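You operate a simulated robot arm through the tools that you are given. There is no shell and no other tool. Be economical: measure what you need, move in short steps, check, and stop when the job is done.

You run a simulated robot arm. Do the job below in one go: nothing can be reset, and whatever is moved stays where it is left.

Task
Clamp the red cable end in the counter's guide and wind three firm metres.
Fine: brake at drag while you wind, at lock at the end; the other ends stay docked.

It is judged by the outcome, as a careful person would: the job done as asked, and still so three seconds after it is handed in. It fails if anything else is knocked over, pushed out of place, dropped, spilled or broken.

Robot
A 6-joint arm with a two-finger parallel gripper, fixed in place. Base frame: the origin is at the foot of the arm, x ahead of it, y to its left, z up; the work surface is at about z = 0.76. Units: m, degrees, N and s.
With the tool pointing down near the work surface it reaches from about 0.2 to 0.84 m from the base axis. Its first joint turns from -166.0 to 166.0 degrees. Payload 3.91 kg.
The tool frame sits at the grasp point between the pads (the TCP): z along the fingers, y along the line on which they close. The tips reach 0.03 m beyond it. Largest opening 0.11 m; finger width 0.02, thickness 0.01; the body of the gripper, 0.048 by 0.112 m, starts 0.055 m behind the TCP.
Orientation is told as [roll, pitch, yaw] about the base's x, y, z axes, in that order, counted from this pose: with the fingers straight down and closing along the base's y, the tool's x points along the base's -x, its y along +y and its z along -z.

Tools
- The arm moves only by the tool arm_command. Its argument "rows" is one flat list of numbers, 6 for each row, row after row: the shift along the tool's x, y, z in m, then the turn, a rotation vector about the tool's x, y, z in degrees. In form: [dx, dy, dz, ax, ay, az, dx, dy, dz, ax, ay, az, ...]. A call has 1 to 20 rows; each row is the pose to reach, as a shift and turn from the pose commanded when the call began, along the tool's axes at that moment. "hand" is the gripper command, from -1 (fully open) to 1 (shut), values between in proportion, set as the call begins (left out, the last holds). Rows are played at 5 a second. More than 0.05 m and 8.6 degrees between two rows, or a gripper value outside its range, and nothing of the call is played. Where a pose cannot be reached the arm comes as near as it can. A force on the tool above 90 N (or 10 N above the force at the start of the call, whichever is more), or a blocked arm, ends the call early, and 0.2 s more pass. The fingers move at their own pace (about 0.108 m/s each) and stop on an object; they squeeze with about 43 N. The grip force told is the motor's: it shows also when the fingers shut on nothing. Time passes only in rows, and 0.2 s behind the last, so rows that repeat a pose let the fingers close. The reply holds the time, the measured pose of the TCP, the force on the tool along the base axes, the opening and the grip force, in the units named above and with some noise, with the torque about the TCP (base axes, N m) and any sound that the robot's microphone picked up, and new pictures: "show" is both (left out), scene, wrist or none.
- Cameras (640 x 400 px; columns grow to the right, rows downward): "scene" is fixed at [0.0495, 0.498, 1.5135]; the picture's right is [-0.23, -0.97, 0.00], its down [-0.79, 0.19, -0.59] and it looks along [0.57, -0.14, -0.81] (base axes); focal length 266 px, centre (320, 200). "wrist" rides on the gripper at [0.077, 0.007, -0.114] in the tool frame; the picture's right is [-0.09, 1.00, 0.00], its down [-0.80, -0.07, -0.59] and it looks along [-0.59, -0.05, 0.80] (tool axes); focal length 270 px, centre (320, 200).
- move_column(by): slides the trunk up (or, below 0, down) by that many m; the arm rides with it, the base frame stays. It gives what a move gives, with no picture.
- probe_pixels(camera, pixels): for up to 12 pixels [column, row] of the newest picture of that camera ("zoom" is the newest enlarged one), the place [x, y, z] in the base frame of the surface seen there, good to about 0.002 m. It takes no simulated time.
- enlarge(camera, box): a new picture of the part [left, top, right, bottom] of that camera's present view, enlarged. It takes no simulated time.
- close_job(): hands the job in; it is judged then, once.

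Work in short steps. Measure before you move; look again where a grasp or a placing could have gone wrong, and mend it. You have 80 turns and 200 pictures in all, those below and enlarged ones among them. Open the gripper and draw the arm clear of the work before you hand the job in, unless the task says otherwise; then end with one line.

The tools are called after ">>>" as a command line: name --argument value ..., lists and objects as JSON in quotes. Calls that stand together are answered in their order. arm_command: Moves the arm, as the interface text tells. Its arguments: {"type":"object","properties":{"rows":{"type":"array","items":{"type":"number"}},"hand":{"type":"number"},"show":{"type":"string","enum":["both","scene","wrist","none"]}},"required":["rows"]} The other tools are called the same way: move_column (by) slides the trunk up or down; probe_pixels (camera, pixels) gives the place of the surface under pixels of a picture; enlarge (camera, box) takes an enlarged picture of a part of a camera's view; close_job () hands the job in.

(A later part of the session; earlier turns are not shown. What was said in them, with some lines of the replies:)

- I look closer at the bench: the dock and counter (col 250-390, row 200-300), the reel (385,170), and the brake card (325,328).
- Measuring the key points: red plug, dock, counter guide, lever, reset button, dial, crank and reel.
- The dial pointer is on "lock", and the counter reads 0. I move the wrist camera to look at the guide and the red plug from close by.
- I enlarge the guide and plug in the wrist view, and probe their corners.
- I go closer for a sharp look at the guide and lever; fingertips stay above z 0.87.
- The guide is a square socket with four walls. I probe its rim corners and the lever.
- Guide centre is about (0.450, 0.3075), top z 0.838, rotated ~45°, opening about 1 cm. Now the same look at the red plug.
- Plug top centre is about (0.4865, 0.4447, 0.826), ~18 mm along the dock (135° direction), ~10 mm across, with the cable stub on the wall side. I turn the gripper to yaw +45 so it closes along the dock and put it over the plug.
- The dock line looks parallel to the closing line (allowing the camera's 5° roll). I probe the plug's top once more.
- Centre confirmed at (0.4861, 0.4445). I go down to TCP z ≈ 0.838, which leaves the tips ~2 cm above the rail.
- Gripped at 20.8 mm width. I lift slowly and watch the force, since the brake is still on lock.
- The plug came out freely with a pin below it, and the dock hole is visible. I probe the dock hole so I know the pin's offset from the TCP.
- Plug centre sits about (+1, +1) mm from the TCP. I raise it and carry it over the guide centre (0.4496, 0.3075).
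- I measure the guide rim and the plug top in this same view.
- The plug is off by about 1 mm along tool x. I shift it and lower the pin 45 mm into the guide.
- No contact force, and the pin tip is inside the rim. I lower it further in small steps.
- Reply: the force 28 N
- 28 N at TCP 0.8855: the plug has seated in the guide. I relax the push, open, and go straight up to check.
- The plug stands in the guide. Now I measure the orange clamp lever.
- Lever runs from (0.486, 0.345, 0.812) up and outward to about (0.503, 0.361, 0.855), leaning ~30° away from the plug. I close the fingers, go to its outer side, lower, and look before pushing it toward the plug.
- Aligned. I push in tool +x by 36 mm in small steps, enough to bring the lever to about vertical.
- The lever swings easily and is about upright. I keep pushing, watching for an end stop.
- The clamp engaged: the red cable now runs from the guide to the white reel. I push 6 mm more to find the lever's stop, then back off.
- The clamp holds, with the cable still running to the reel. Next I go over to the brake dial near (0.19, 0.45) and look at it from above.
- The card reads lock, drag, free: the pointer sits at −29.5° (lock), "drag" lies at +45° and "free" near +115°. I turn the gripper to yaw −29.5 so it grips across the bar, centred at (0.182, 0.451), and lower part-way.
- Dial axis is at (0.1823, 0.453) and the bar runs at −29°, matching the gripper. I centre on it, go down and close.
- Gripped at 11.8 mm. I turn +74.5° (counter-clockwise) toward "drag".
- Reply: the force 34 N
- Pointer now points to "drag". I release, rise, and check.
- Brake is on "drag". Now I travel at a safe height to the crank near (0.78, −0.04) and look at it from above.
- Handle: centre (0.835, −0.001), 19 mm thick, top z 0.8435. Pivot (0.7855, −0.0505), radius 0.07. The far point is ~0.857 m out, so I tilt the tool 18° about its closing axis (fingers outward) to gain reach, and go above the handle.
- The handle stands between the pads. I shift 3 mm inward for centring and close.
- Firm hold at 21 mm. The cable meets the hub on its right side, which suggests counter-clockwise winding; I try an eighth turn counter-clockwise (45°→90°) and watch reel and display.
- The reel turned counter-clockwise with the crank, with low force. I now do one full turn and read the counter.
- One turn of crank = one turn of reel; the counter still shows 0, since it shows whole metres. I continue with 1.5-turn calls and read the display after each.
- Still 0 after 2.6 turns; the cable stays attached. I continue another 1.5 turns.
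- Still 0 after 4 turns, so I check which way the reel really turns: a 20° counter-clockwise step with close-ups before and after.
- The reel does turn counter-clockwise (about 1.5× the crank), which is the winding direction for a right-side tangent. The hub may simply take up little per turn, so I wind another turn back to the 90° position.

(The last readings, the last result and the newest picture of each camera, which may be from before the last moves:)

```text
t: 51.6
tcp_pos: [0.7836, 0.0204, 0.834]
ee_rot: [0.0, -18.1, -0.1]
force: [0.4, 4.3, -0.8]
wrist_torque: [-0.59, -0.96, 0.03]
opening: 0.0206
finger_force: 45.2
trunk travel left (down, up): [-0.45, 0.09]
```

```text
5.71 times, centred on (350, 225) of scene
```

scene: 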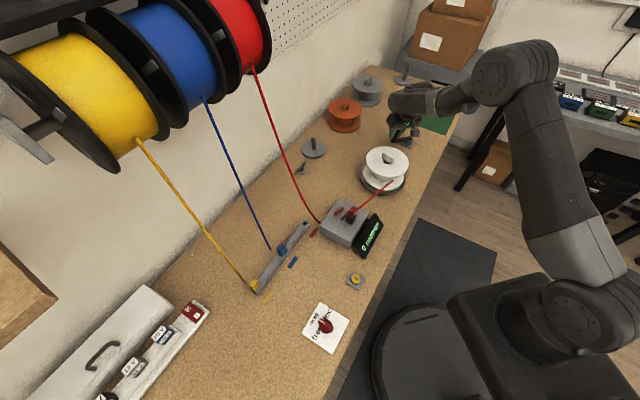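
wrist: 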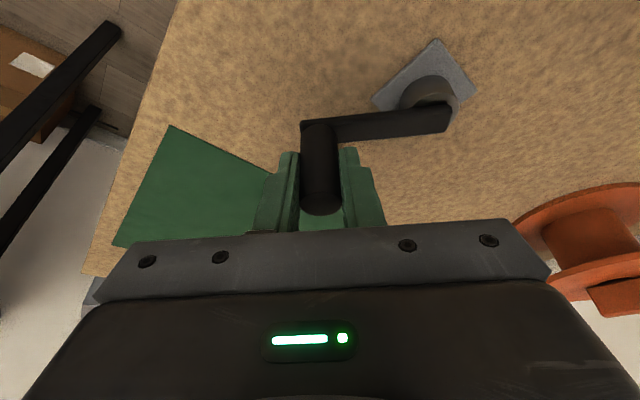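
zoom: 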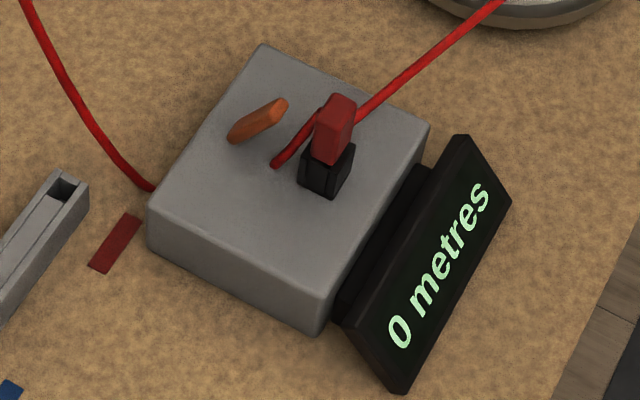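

Still 0. Before changing anything, I look closer at the small device near the wall (300,168) and at the reel's hub.

>>> enlarge --camera "scene" --box '[285, 130, 335, 185]'

>>> enlarge --camera "scene" --box '[362, 165, 412, 205]'

>>> enlarge --camera "scene" --box '[60, 0, 280, 160]'

>>> enlarge --camera "scene" --box '[300, 295, 350, 355]'

```text
7.27 times, centred on (310, 158) of scene
```

zoom: 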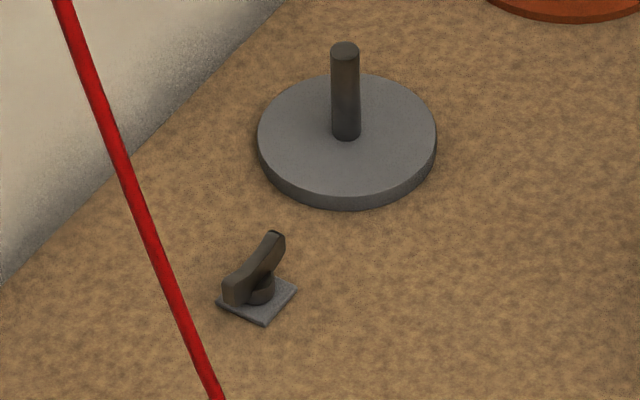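

```text
10.00 times, centred on (387, 185) of scene
```

zoom: 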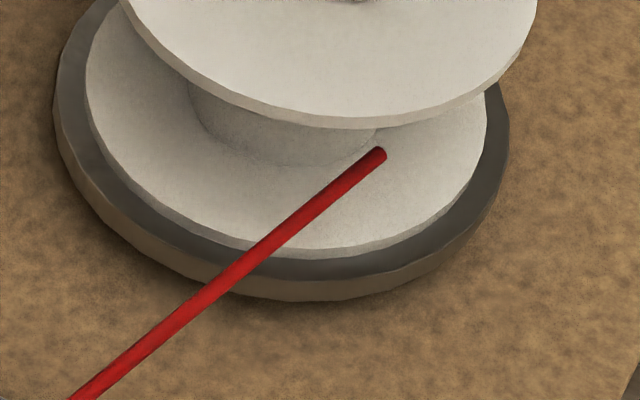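

```text
2.50 times, centred on (170, 80) of scene
```

zoom: 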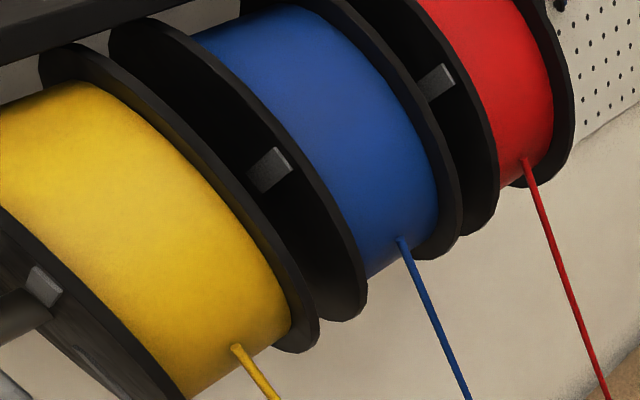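

```text
6.67 times, centred on (325, 325) of scene
```

zoom: 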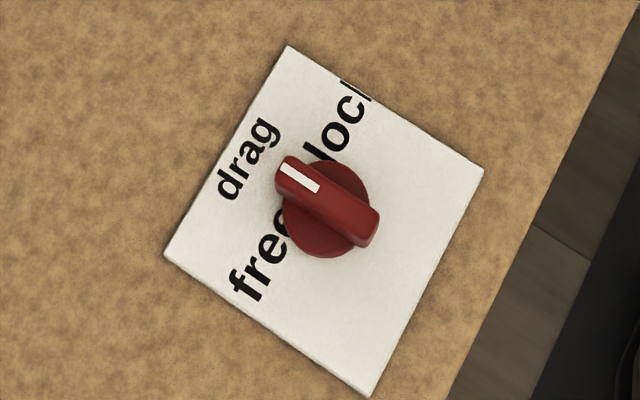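

I measure the hub and flange to work out how much cable one turn takes.

>>> enlarge --camera "scene" --box '[362, 165, 412, 205]'

>>> probe_pixels --camera "zoom" --pixels '[[195, 100], [230, 125], [260, 135], [300, 145], [340, 145], [370, 140], [381, 152], [300, 220], [250, 150], [90, 100], [480, 120], [100, 380]]'

>>> probe_pixels --camera "scene" --pixels '[[365, 165], [408, 163], [386, 147], [386, 175], [385, 162], [380, 153], [390, 160]]'

```text
10.00 times, centred on (387, 185) of scene
```

zoom: 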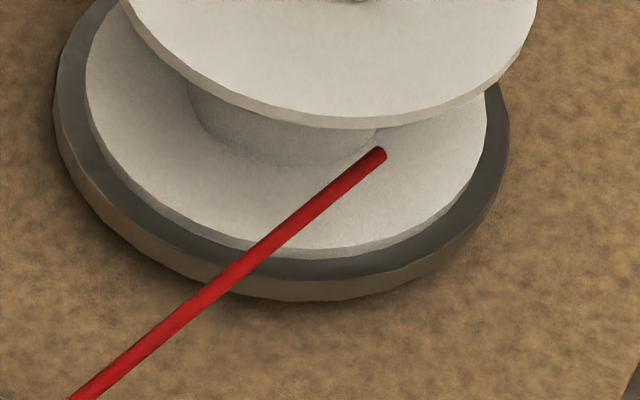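

```text
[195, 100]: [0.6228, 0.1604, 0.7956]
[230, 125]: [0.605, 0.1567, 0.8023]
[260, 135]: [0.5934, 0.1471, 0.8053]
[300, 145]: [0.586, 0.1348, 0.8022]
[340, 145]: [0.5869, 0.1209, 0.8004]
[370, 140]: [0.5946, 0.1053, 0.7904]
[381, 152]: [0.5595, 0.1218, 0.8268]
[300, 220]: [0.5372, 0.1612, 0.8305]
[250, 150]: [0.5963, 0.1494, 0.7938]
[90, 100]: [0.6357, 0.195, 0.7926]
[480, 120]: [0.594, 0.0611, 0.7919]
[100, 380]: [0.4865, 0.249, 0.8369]
```

```text
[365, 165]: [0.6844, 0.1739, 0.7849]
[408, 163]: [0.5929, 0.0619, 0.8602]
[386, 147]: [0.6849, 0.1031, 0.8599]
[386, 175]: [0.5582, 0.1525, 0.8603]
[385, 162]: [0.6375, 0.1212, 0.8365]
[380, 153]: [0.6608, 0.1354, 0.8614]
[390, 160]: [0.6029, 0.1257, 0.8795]
```

The hub radius is ~33 mm (≈0.2 m per reel turn), so 5 crank turns counter-clockwise should already have counted. The winding direction must be clockwise; I try 1.5 turns that way.

>>> arm_command --rows '[-0.0333, -0.0094, 0.0108, 0, 0, 0, -0.0576, -0.035, 0.0187, 0, 0, 0, -0.0666, -0.07, 0.0216, 0, 0, 0, -0.0576, -0.105, 0.0187, 0, 0, 0, -0.0333, -0.1306, 0.0108, 0, 0, 0, 0, -0.14, 0, 0, 0, 0, 0.0333, -0.1306, -0.0108, 0, 0, 0, 0.0576, -0.105, -0.0187, 0, 0, 0, 0.0666, -0.07, -0.0216, 0, 0, 0, 0.0576, -0.035, -0.0187, 0, 0, 0, 0.0333, -0.0094, -0.0108, 0, 0, 0, 0, 0, 0, 0, 0, 0, -0.0333, -0.0094, 0.0108, 0, 0, 0, -0.0576, -0.035, 0.0187, 0, 0, 0, -0.0666, -0.07, 0.0216, 0, 0, 0, -0.0576, -0.105, 0.0187, 0, 0, 0, -0.0333, -0.1306, 0.0108, 0, 0, 0, 0, -0.14, 0, 0, 0, 0]' --show "none"

>>> enlarge --camera "scene" --box '[340, 130, 420, 260]'

```text
t: 55.4
tcp_pos: [0.7824, -0.1201, 0.8358]
ee_rot: [-0.1, -17.9, 0.0]
force: [-3.0, 3.6, -2.4]
wrist_torque: [0.82, 0.04, -0.01]
opening: 0.0206
finger_force: 44.9
trunk travel left (down, up): [-0.45, 0.09]
```

```text
3.08 times, centred on (380, 195) of scene
```

zoom: 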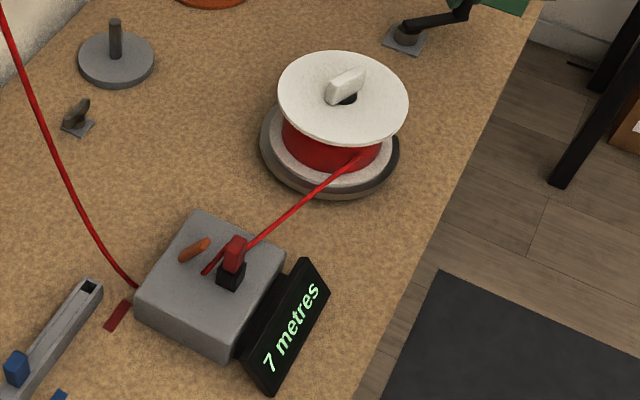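

Clockwise is the winding direction, but it takes about 4.7 m per turn: the counter shows 7. I unwind counter-clockwise half a turn and see whether it goes down.

>>> arm_command --rows '[-0.0333, 0.0094, 0.0108, 0, 0, 0, -0.0576, 0.035, 0.0187, 0, 0, 0, -0.0666, 0.07, 0.0216, 0, 0, 0, -0.0576, 0.105, 0.0187, 0, 0, 0, -0.0333, 0.1306, 0.0108, 0, 0, 0, 0, 0.14, 0, 0, 0, 0]' --show "none"

>>> enlarge --camera "scene" --box '[340, 130, 420, 260]'

```text
t: 56.8
tcp_pos: [0.7828, 0.0195, 0.8355]
ee_rot: [-0.1, -18.0, 0.2]
force: [-2.3, 5.6, 0.4]
wrist_torque: [0.87, -0.07, 0.03]
opening: 0.0205
finger_force: 44.5
trunk travel left (down, up): [-0.45, 0.09]
```

```text
3.08 times, centred on (380, 195) of scene
```

zoom: 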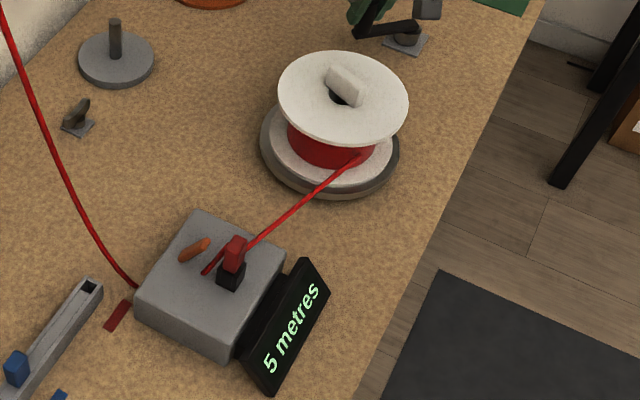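

The counter counts down too (5 after half a turn back). I unwind completely to zero, a turn plus 30°, to then rewind a measured three metres under drag.

>>> arm_command --rows '[0.0333, -0.0094, -0.0108, 0, 0, 0, 0.0576, -0.035, -0.0187, 0, 0, 0, 0.0666, -0.07, -0.0216, 0, 0, 0, 0.0576, -0.105, -0.0187, 0, 0, 0, 0.0333, -0.1306, -0.0108, 0, 0, 0, 0, -0.14, 0, 0, 0, 0, -0.0333, -0.1306, 0.0108, 0, 0, 0, -0.0576, -0.105, 0.0187, 0, 0, 0, -0.0666, -0.07, 0.0216, 0, 0, 0, -0.0576, -0.035, 0.0187, 0, 0, 0, -0.0333, -0.0094, 0.0108, 0, 0, 0, 0, 0, 0, 0, 0, 0, 0.0333, -0.0094, -0.0108, 0, 0, 0]' --show "none"

>>> enlarge --camera "scene" --box '[340, 130, 420, 260]'

```text
t: 59.6
tcp_pos: [0.7456, 0.0112, 0.8352]
ee_rot: [0.0, -18.0, 0.0]
force: [-3.5, 0.0, 8.6]
wrist_torque: [0.55, 0.06, 0.0]
opening: 0.0203
finger_force: 44.5
trunk travel left (down, up): [-0.45, 0.09]
```

```text
3.08 times, centred on (380, 195) of scene
```

zoom: 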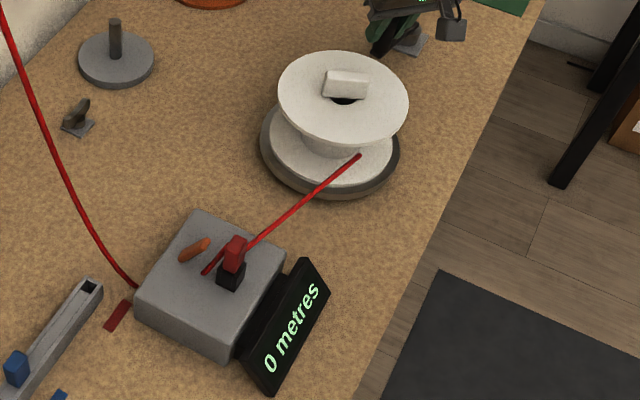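

The hub is bare and the counter reads 0. I now wind clockwise slowly (15° a row), 120° first, and read the display.

>>> arm_command --rows '[-0.0161, 0.007, 0.0052, 0, 0, 0, -0.0333, 0.0094, 0.0108, 0, 0, 0, -0.0505, 0.007, 0.0164, 0, 0, 0, -0.0666, 0, 0.0216, 0, 0, 0, -0.0804, -0.0111, 0.0261, 0, 0, 0, -0.0909, -0.0256, 0.0295, 0, 0, 0, -0.0976, -0.0425, 0.0317, 0, 0, 0, -0.0999, -0.0606, 0.0324, 0, 0, 0]' --show "none"

>>> enlarge --camera "scene" --box '[340, 130, 420, 260]'

```text
t: 61.4
tcp_pos: [0.8518, -0.0506, 0.836]
ee_rot: [0.1, -18.1, 0.0]
force: [1.6, -0.6, 5.3]
wrist_torque: [0.32, -0.29, 0.0]
opening: 0.0197
finger_force: 45.0
trunk travel left (down, up): [-0.45, 0.09]
```

```text
3.08 times, centred on (380, 195) of scene
```

zoom: 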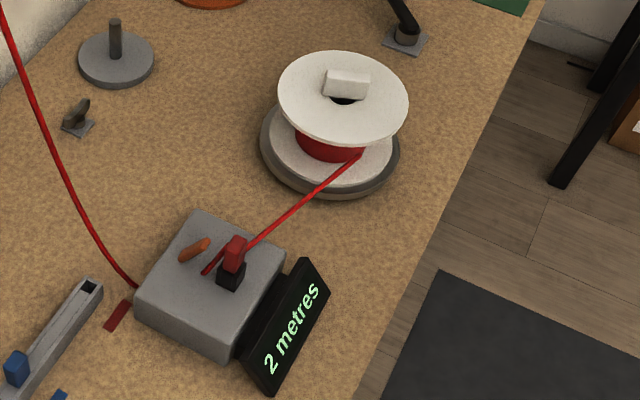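

It reads 2 at 120°, so it rounds, with about 75° of crank per metre. I go on to 180°, then in 6° steps to catch the 2→3 change (2.5 m) and calibrate.

>>> arm_command --rows '[0.0023, -0.0181, -0.0007, 0, 0, 0, 0.0089, -0.035, -0.0029, 0, 0, 0, 0.0195, -0.0495, -0.0063, 0, 0, 0, 0.0333, -0.0606, -0.0108, 0, 0, 0, 0.0333, -0.0606, -0.0108, 0, 0, 0]' --show "none"

>>> enlarge --camera "scene" --box '[340, 190, 400, 260]'

>>> arm_command --rows '[0.0062, -0.0033, -0.002, 0, 0, 0, 0.0062, -0.0033, -0.002, 0, 0, 0]' --show "none"

>>> enlarge --camera "scene" --box '[340, 190, 400, 260]'

>>> arm_command --rows '[0.0065, -0.0026, -0.0021, 0, 0, 0, 0.0065, -0.0026, -0.0021, 0, 0, 0]' --show "none"

>>> enlarge --camera "scene" --box '[340, 190, 400, 260]'

```text
t: 62.6
tcp_pos: [0.8157, -0.1104, 0.8362]
ee_rot: [-0.1, -17.9, 0.0]
force: [-5.3, 9.5, 1.1]
wrist_torque: [0.07, -0.4, 0.0]
opening: 0.0202
finger_force: 45.0
trunk travel left (down, up): [-0.45, 0.09]
```

```text
5.71 times, centred on (370, 225) of scene
```

zoom: 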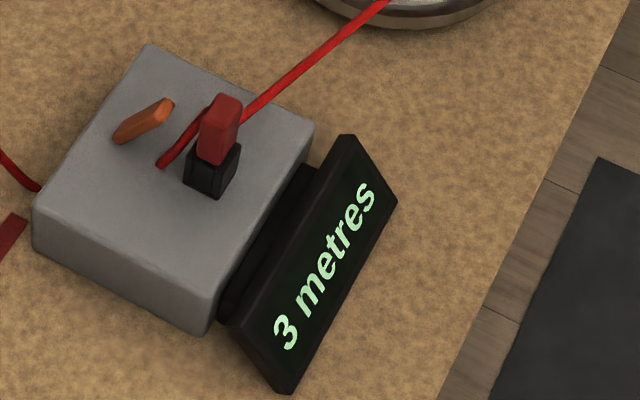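

```text
t: 63.2
tcp_pos: [0.81, -0.1134, 0.8357]
ee_rot: [0.0, -17.8, 0.1]
force: [-4.7, 12.1, -0.7]
wrist_torque: [0.13, -0.3, 0.04]
opening: 0.0198
finger_force: 45.1
trunk travel left (down, up): [-0.45, 0.09]
```

```text
5.71 times, centred on (370, 225) of scene
```

zoom: 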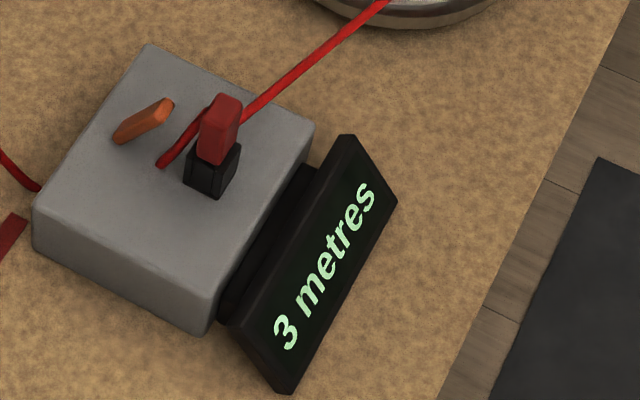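

```text
t: 63.8
tcp_pos: [0.806, -0.1154, 0.8362]
ee_rot: [0.0, -18.1, 0.1]
force: [-5.3, 14.2, -2.9]
wrist_torque: [0.19, 0.09, 0.04]
opening: 0.02
finger_force: 45.3
trunk travel left (down, up): [-0.45, 0.09]
```

```text
5.71 times, centred on (370, 225) of scene
```

zoom: 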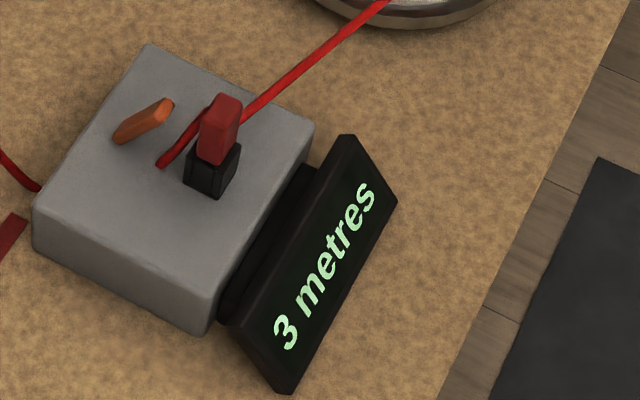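

It reads 3 from 180° on, so the rate is ≈5 m per turn (72° per metre) and exactly 3.0 m lies at 216°. I wind the last 24° from 192°.

>>> arm_command --rows '[0.0068, -0.0018, -0.0022, 0, 0, 0, 0.0136, -0.003, -0.0044, 0, 0, 0, 0.0206, -0.0034, -0.0067, 0, 0, 0, 0.0275, -0.003, -0.0089, 0, 0, 0, 0.0275, -0.003, -0.0089, 0, 0, 0]' --show "none"

>>> enlarge --camera "scene" --box '[340, 130, 420, 260]'

```text
t: 65.0
tcp_pos: [0.7756, -0.1187, 0.8362]
ee_rot: [-0.1, -17.9, 0.0]
force: [0.7, 12.2, -0.2]
wrist_torque: [0.17, -0.51, 0.02]
opening: 0.0197
finger_force: 44.9
trunk travel left (down, up): [-0.45, 0.09]
```

```text
3.08 times, centred on (380, 195) of scene
```

zoom: 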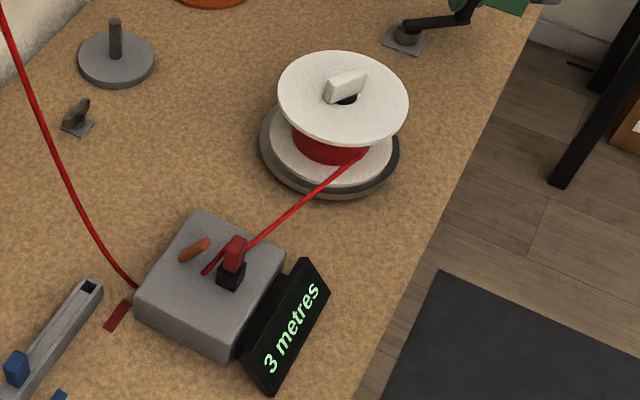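

Display reads 3 with the crank at the 3.0 m angle. I open the fingers and lift straight up off the handle, then check nothing springs back.

>>> arm_command --rows '[0, 0, 0, 0, 0, 0, 0, 0, 0, 0, 0, 0, -0.0093, 0, -0.0285, 0, 0, 0, -0.0216, 0, -0.0666, 0, 0, 0, -0.0371, 0, -0.1141, 0, 0, 0, -0.0371, 0, -0.1141, 0, 0, 0]' --hand -0.3

>>> enlarge --camera "scene" --box '[340, 130, 420, 260]'

```text
t: 66.4
tcp_pos: [0.7747, -0.1186, 0.9566]
ee_rot: [0.0, -18.0, 0.0]
force: [-0.1, -0.1, 0.4]
wrist_torque: [0.01, 0.06, -0.03]
opening: 0.0718
finger_force: 0.2
trunk travel left (down, up): [-0.45, 0.09]
```

scene: 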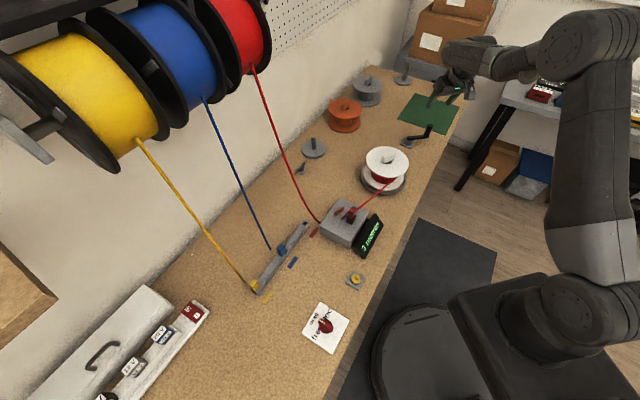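
wrist: 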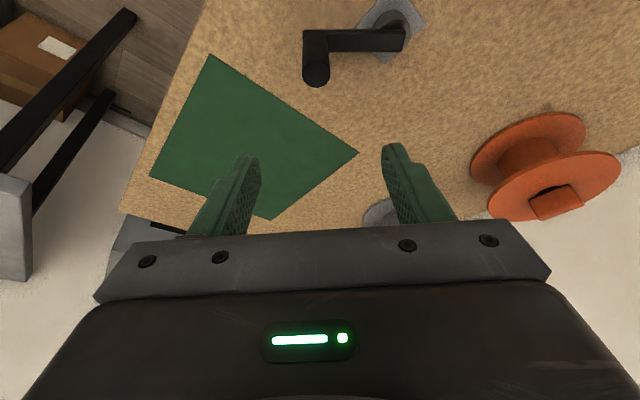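

```text
3.08 times, centred on (380, 195) of scene
```

zoom: 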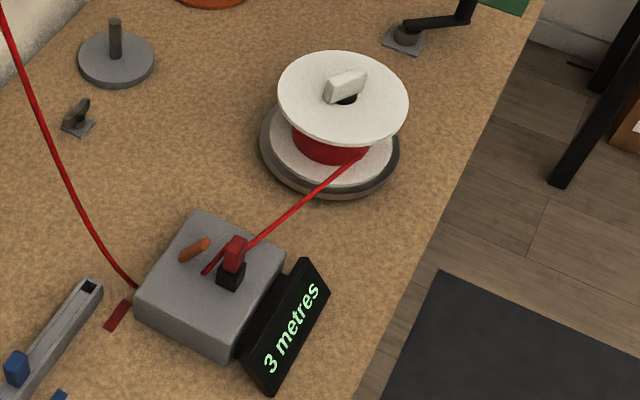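

Nothing sprang back; the counter holds 3. I straighten the tool while lifting.

>>> arm_command --rows '[-0.004, 0, -0.012, 0, 6, 0, -0.008, 0, -0.025, 0, 12, 0, -0.0124, 0, -0.038, 0, 18, 0, -0.0124, 0, -0.038, 0, 18, 0]' --show "none"

```text
t: 67.4
tcp_pos: [0.7746, -0.1185, 0.9951]
ee_rot: [0.0, 0.1, 0.1]
force: [-0.1, -0.6, 0.3]
wrist_torque: [0.01, -0.01, -0.04]
opening: 0.0715
finger_force: 0.0
trunk travel left (down, up): [-0.45, 0.09]
```

Now I travel to above the dial, turning to yaw 45 (the bar's present direction).

>>> arm_command --rows '[0.0312, 0.0301, 0, 0, 0, -2.37, 0.0623, 0.0601, 0, 0, 0, -4.74, 0.0935, 0.0902, 0, 0, 0, -7.1, 0.1247, 0.1202, 0, 0, 0, -9.47, 0.1559, 0.1503, 0, 0, 0, -11.84, 0.187, 0.1803, 0, 0, 0, -14.2, 0.2182, 0.2104, 0, 0, 0, -16.6, 0.2494, 0.2404, 0, 0, 0, -18.9, 0.2806, 0.2705, 0, 0, 0, -21.3, 0.3117, 0.3005, 0, 0, 0, -23.7, 0.3429, 0.3306, 0, 0, 0, -26.05, 0.3741, 0.3606, 0, 0, 0, -28.4, 0.4053, 0.3907, 0, 0, 0, -30.8, 0.4364, 0.4207, 0, 0, 0, -33.15, 0.4676, 0.4508, 0, 0, 0, -35.5, 0.4988, 0.4808, 0, 0, 0, -37.9, 0.53, 0.5109, 0, 0, 0, -40.3, 0.5611, 0.5409, 0, 0, 0, -42.6, 0.5923, 0.571, 0, 0, 0, -45, 0.5923, 0.571, 0, 0, 0, -45]' --show "none"

>>> arm_command --rows '[0, 0, 0.04, 0, 0, 0, 0, 0, 0.08, 0, 0, 0, 0, 0, 0.115, 0, 0, 0, 0, 0, 0.115, 0, 0, 0]' --show "wrist"

>>> enlarge --camera "wrist" --box '[220, 80, 420, 220]'

```text
t: 71.6
tcp_pos: [0.1807, 0.4519, 0.9911]
ee_rot: [0.0, 0.1, 44.9]
force: [-0.4, -0.1, -0.2]
wrist_torque: [0.0, 0.02, -0.02]
opening: 0.0713
finger_force: 0.2
trunk travel left (down, up): [-0.45, 0.09]
```

```text
t: 72.6
tcp_pos: [0.18, 0.4512, 0.8797]
ee_rot: [0.1, 0.1, 44.9]
force: [-0.1, -0.1, -0.5]
wrist_torque: [0.02, 0.0, -0.01]
opening: 0.0715
finger_force: 0.1
trunk travel left (down, up): [-0.45, 0.09]
```

wrist: 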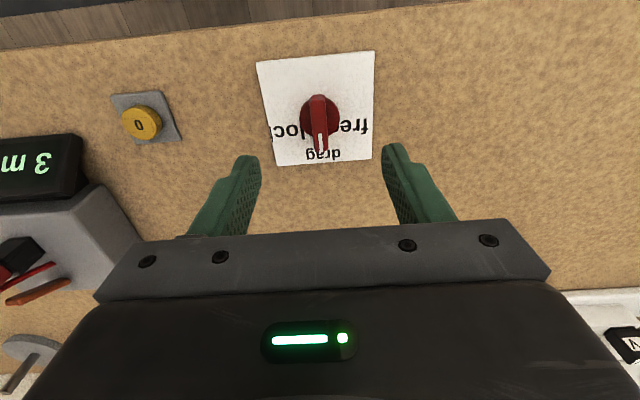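

```text
2.86 times, centred on (320, 150) of wrist
```

zoom: 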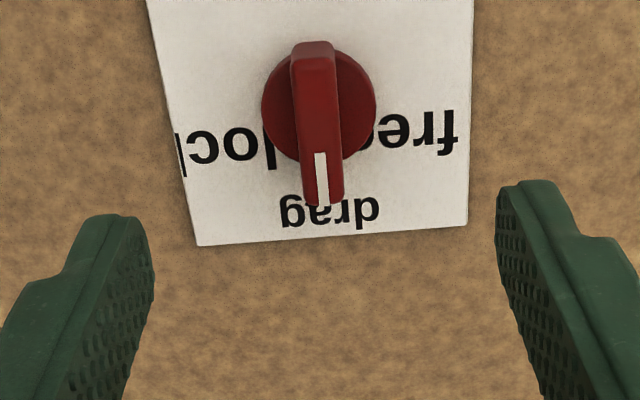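

Aligned over the bar, and the counter shows 3. I centre 2 mm, go down and grip.

>>> arm_command --rows '[-0.002, 0, 0.025, 0, 0, 0, -0.002, 0, 0.05, 0, 0, 0, -0.002, 0, 0.071, 0, 0, 0, -0.002, 0, 0.071, 0, 0, 0]' --show "none"

>>> arm_command --rows '[0, 0, 0, 0, 0, 0, 0, 0, 0, 0, 0, 0, 0, 0, 0, 0, 0, 0]' --hand 1 --show "wrist"

```text
t: 73.6
tcp_pos: [0.186, 0.455, 0.8093]
ee_rot: [0.0, 0.0, 45.0]
force: [-0.1, -0.9, -0.2]
wrist_torque: [-0.03, 0.02, 0.0]
opening: 0.0715
finger_force: 0.1
trunk travel left (down, up): [-0.45, 0.09]
```

```text
t: 74.4
tcp_pos: [0.185, 0.4542, 0.811]
ee_rot: [0.0, -0.1, 44.9]
force: [-2.6, 0.5, -1.3]
wrist_torque: [0.26, -0.17, -0.03]
opening: 0.0119
finger_force: 45.0
trunk travel left (down, up): [-0.45, 0.09]
```

wrist: 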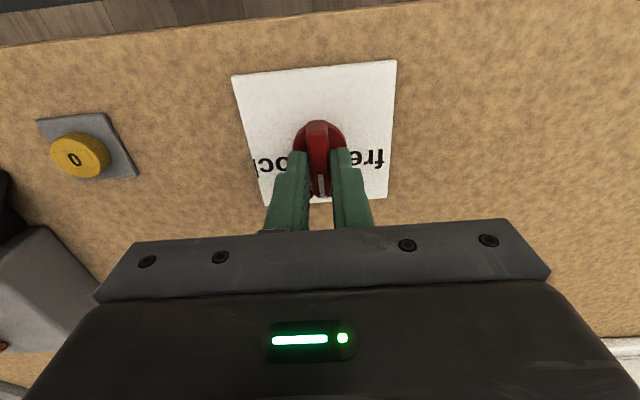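

Gripped. I turn back −74.5° to "lock", correcting the ~3 mm off-centre along the bar.

>>> arm_command --rows '[0.0025, 0, 0, 0, 0, 0, 0.0025, 0, 0, 0, 0, 7.45, 0.0025, 0, 0, 0, 0, 14.9, 0.0025, 0, 0, 0, 0, 22.35, 0.0025, 0, 0, 0, 0, 29.8, 0.0025, 0, 0, 0, 0, 37.25, 0.0025, 0, 0, 0, 0, 44.7, 0.0025, 0, 0, 0, 0, 52.15, 0.0025, 0, 0, 0, 0, 59.6, 0.0025, 0, 0, 0, 0, 67.05, 0.0025, 0, 0, 0, 0, 74.5, 0.0025, 0, 0, 0, 0, 74.5]' --show "none"

>>> arm_command --rows '[0, 0, 0, 0, 0, 0, 0, 0, 0, 0, 0, 0, 0, 0, -0.03, 0, 0, 0, 0, 0, -0.07, 0, 0, 0, 0, 0, -0.11, 0, 0, 0, 0, 0, -0.11, 0, 0, 0]' --hand -0.3 --show "wrist"

>>> enlarge --camera "wrist" --box '[220, 30, 420, 170]'

```text
t: 77.0
tcp_pos: [0.1849, 0.4522, 0.8095]
ee_rot: [0.1, 0.1, -29.5]
force: [26.7, 15.5, 27.5]
wrist_torque: [0.28, -0.77, 0.38]
opening: 0.0117
finger_force: 44.9
trunk travel left (down, up): [-0.45, 0.09]
```

```text
t: 78.4
tcp_pos: [0.1839, 0.4511, 0.9207]
ee_rot: [0.0, 0.1, -29.5]
force: [-0.3, -0.2, 0.3]
wrist_torque: [-0.02, 0.0, 0.02]
opening: 0.0714
finger_force: 0.1
trunk travel left (down, up): [-0.45, 0.09]
```

wrist: 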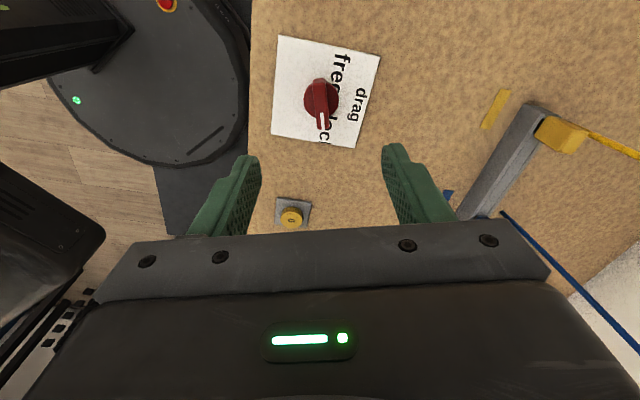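

```text
2.86 times, centred on (320, 100) of wrist
```

zoom: 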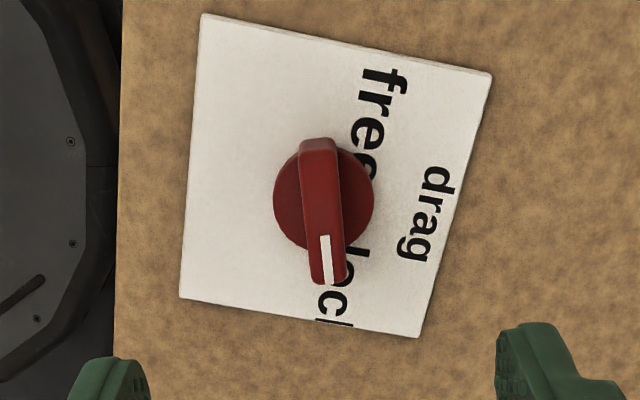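

The pointer is back on "lock". I draw the arm up and clear and check the whole scene.

>>> arm_command --rows '[0, -0.03, -0.03, 0, 0, 0, 0, -0.06, -0.06, 0, 0, 0, 0, -0.09, -0.09, 0, 0, 0, 0, -0.12, -0.12, 0, 0, 0, 0, -0.15, -0.15, 0, 0, 0, 0, -0.15, -0.15, 0, 0, 0]' --hand -1 --show "scene"

>>> enlarge --camera "scene" --box '[240, 130, 420, 300]'

>>> enlarge --camera "scene" --box '[300, 295, 350, 355]'

```text
t: 79.8
tcp_pos: [0.1095, 0.3205, 1.0696]
ee_rot: [0.0, 0.1, -29.6]
force: [0.2, -0.3, 0.0]
wrist_torque: [0.0, 0.01, -0.01]
opening: 0.1101
finger_force: 0.0
trunk travel left (down, up): [-0.45, 0.09]
```

scene: 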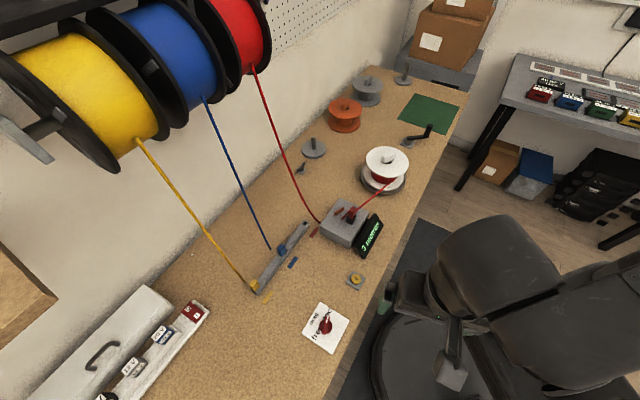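

```text
2.35 times, centred on (330, 215) of scene
```

zoom: 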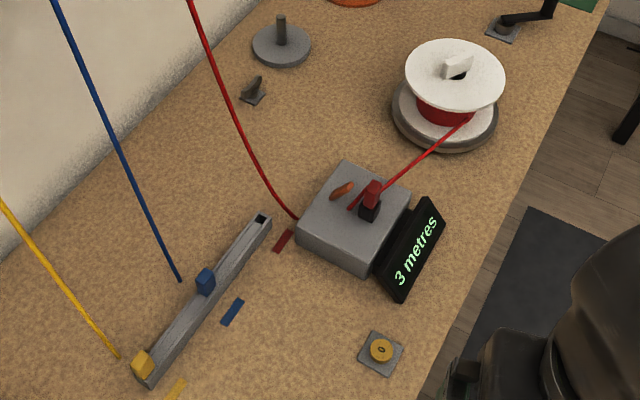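

```text
6.67 times, centred on (325, 325) of scene
```

zoom: 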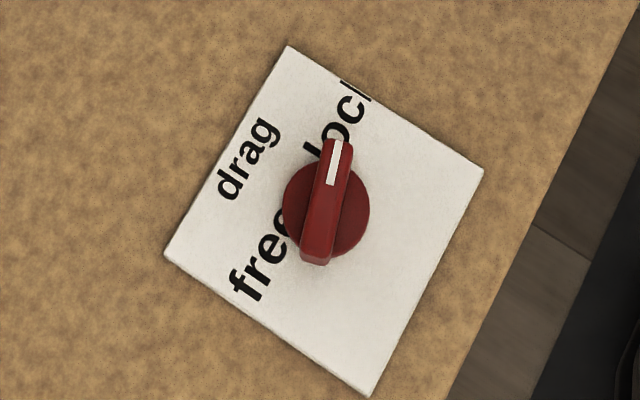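

The counter reads 3, the red end is clamped, blue and yellow are still docked, the brake is on lock and the arm is clear. I hand in the job.

>>> close_job

```text
The job is handed in.
```

The red cable end is clamped in the counter's guide and three metres are wound on the white reel with the brake at drag. My first clockwise try overshot to 7, so I unwound to zero and rewound until the counter read 3 (it shows whole metres only). The brake is now at lock, and the blue and yellow ends are still docked.
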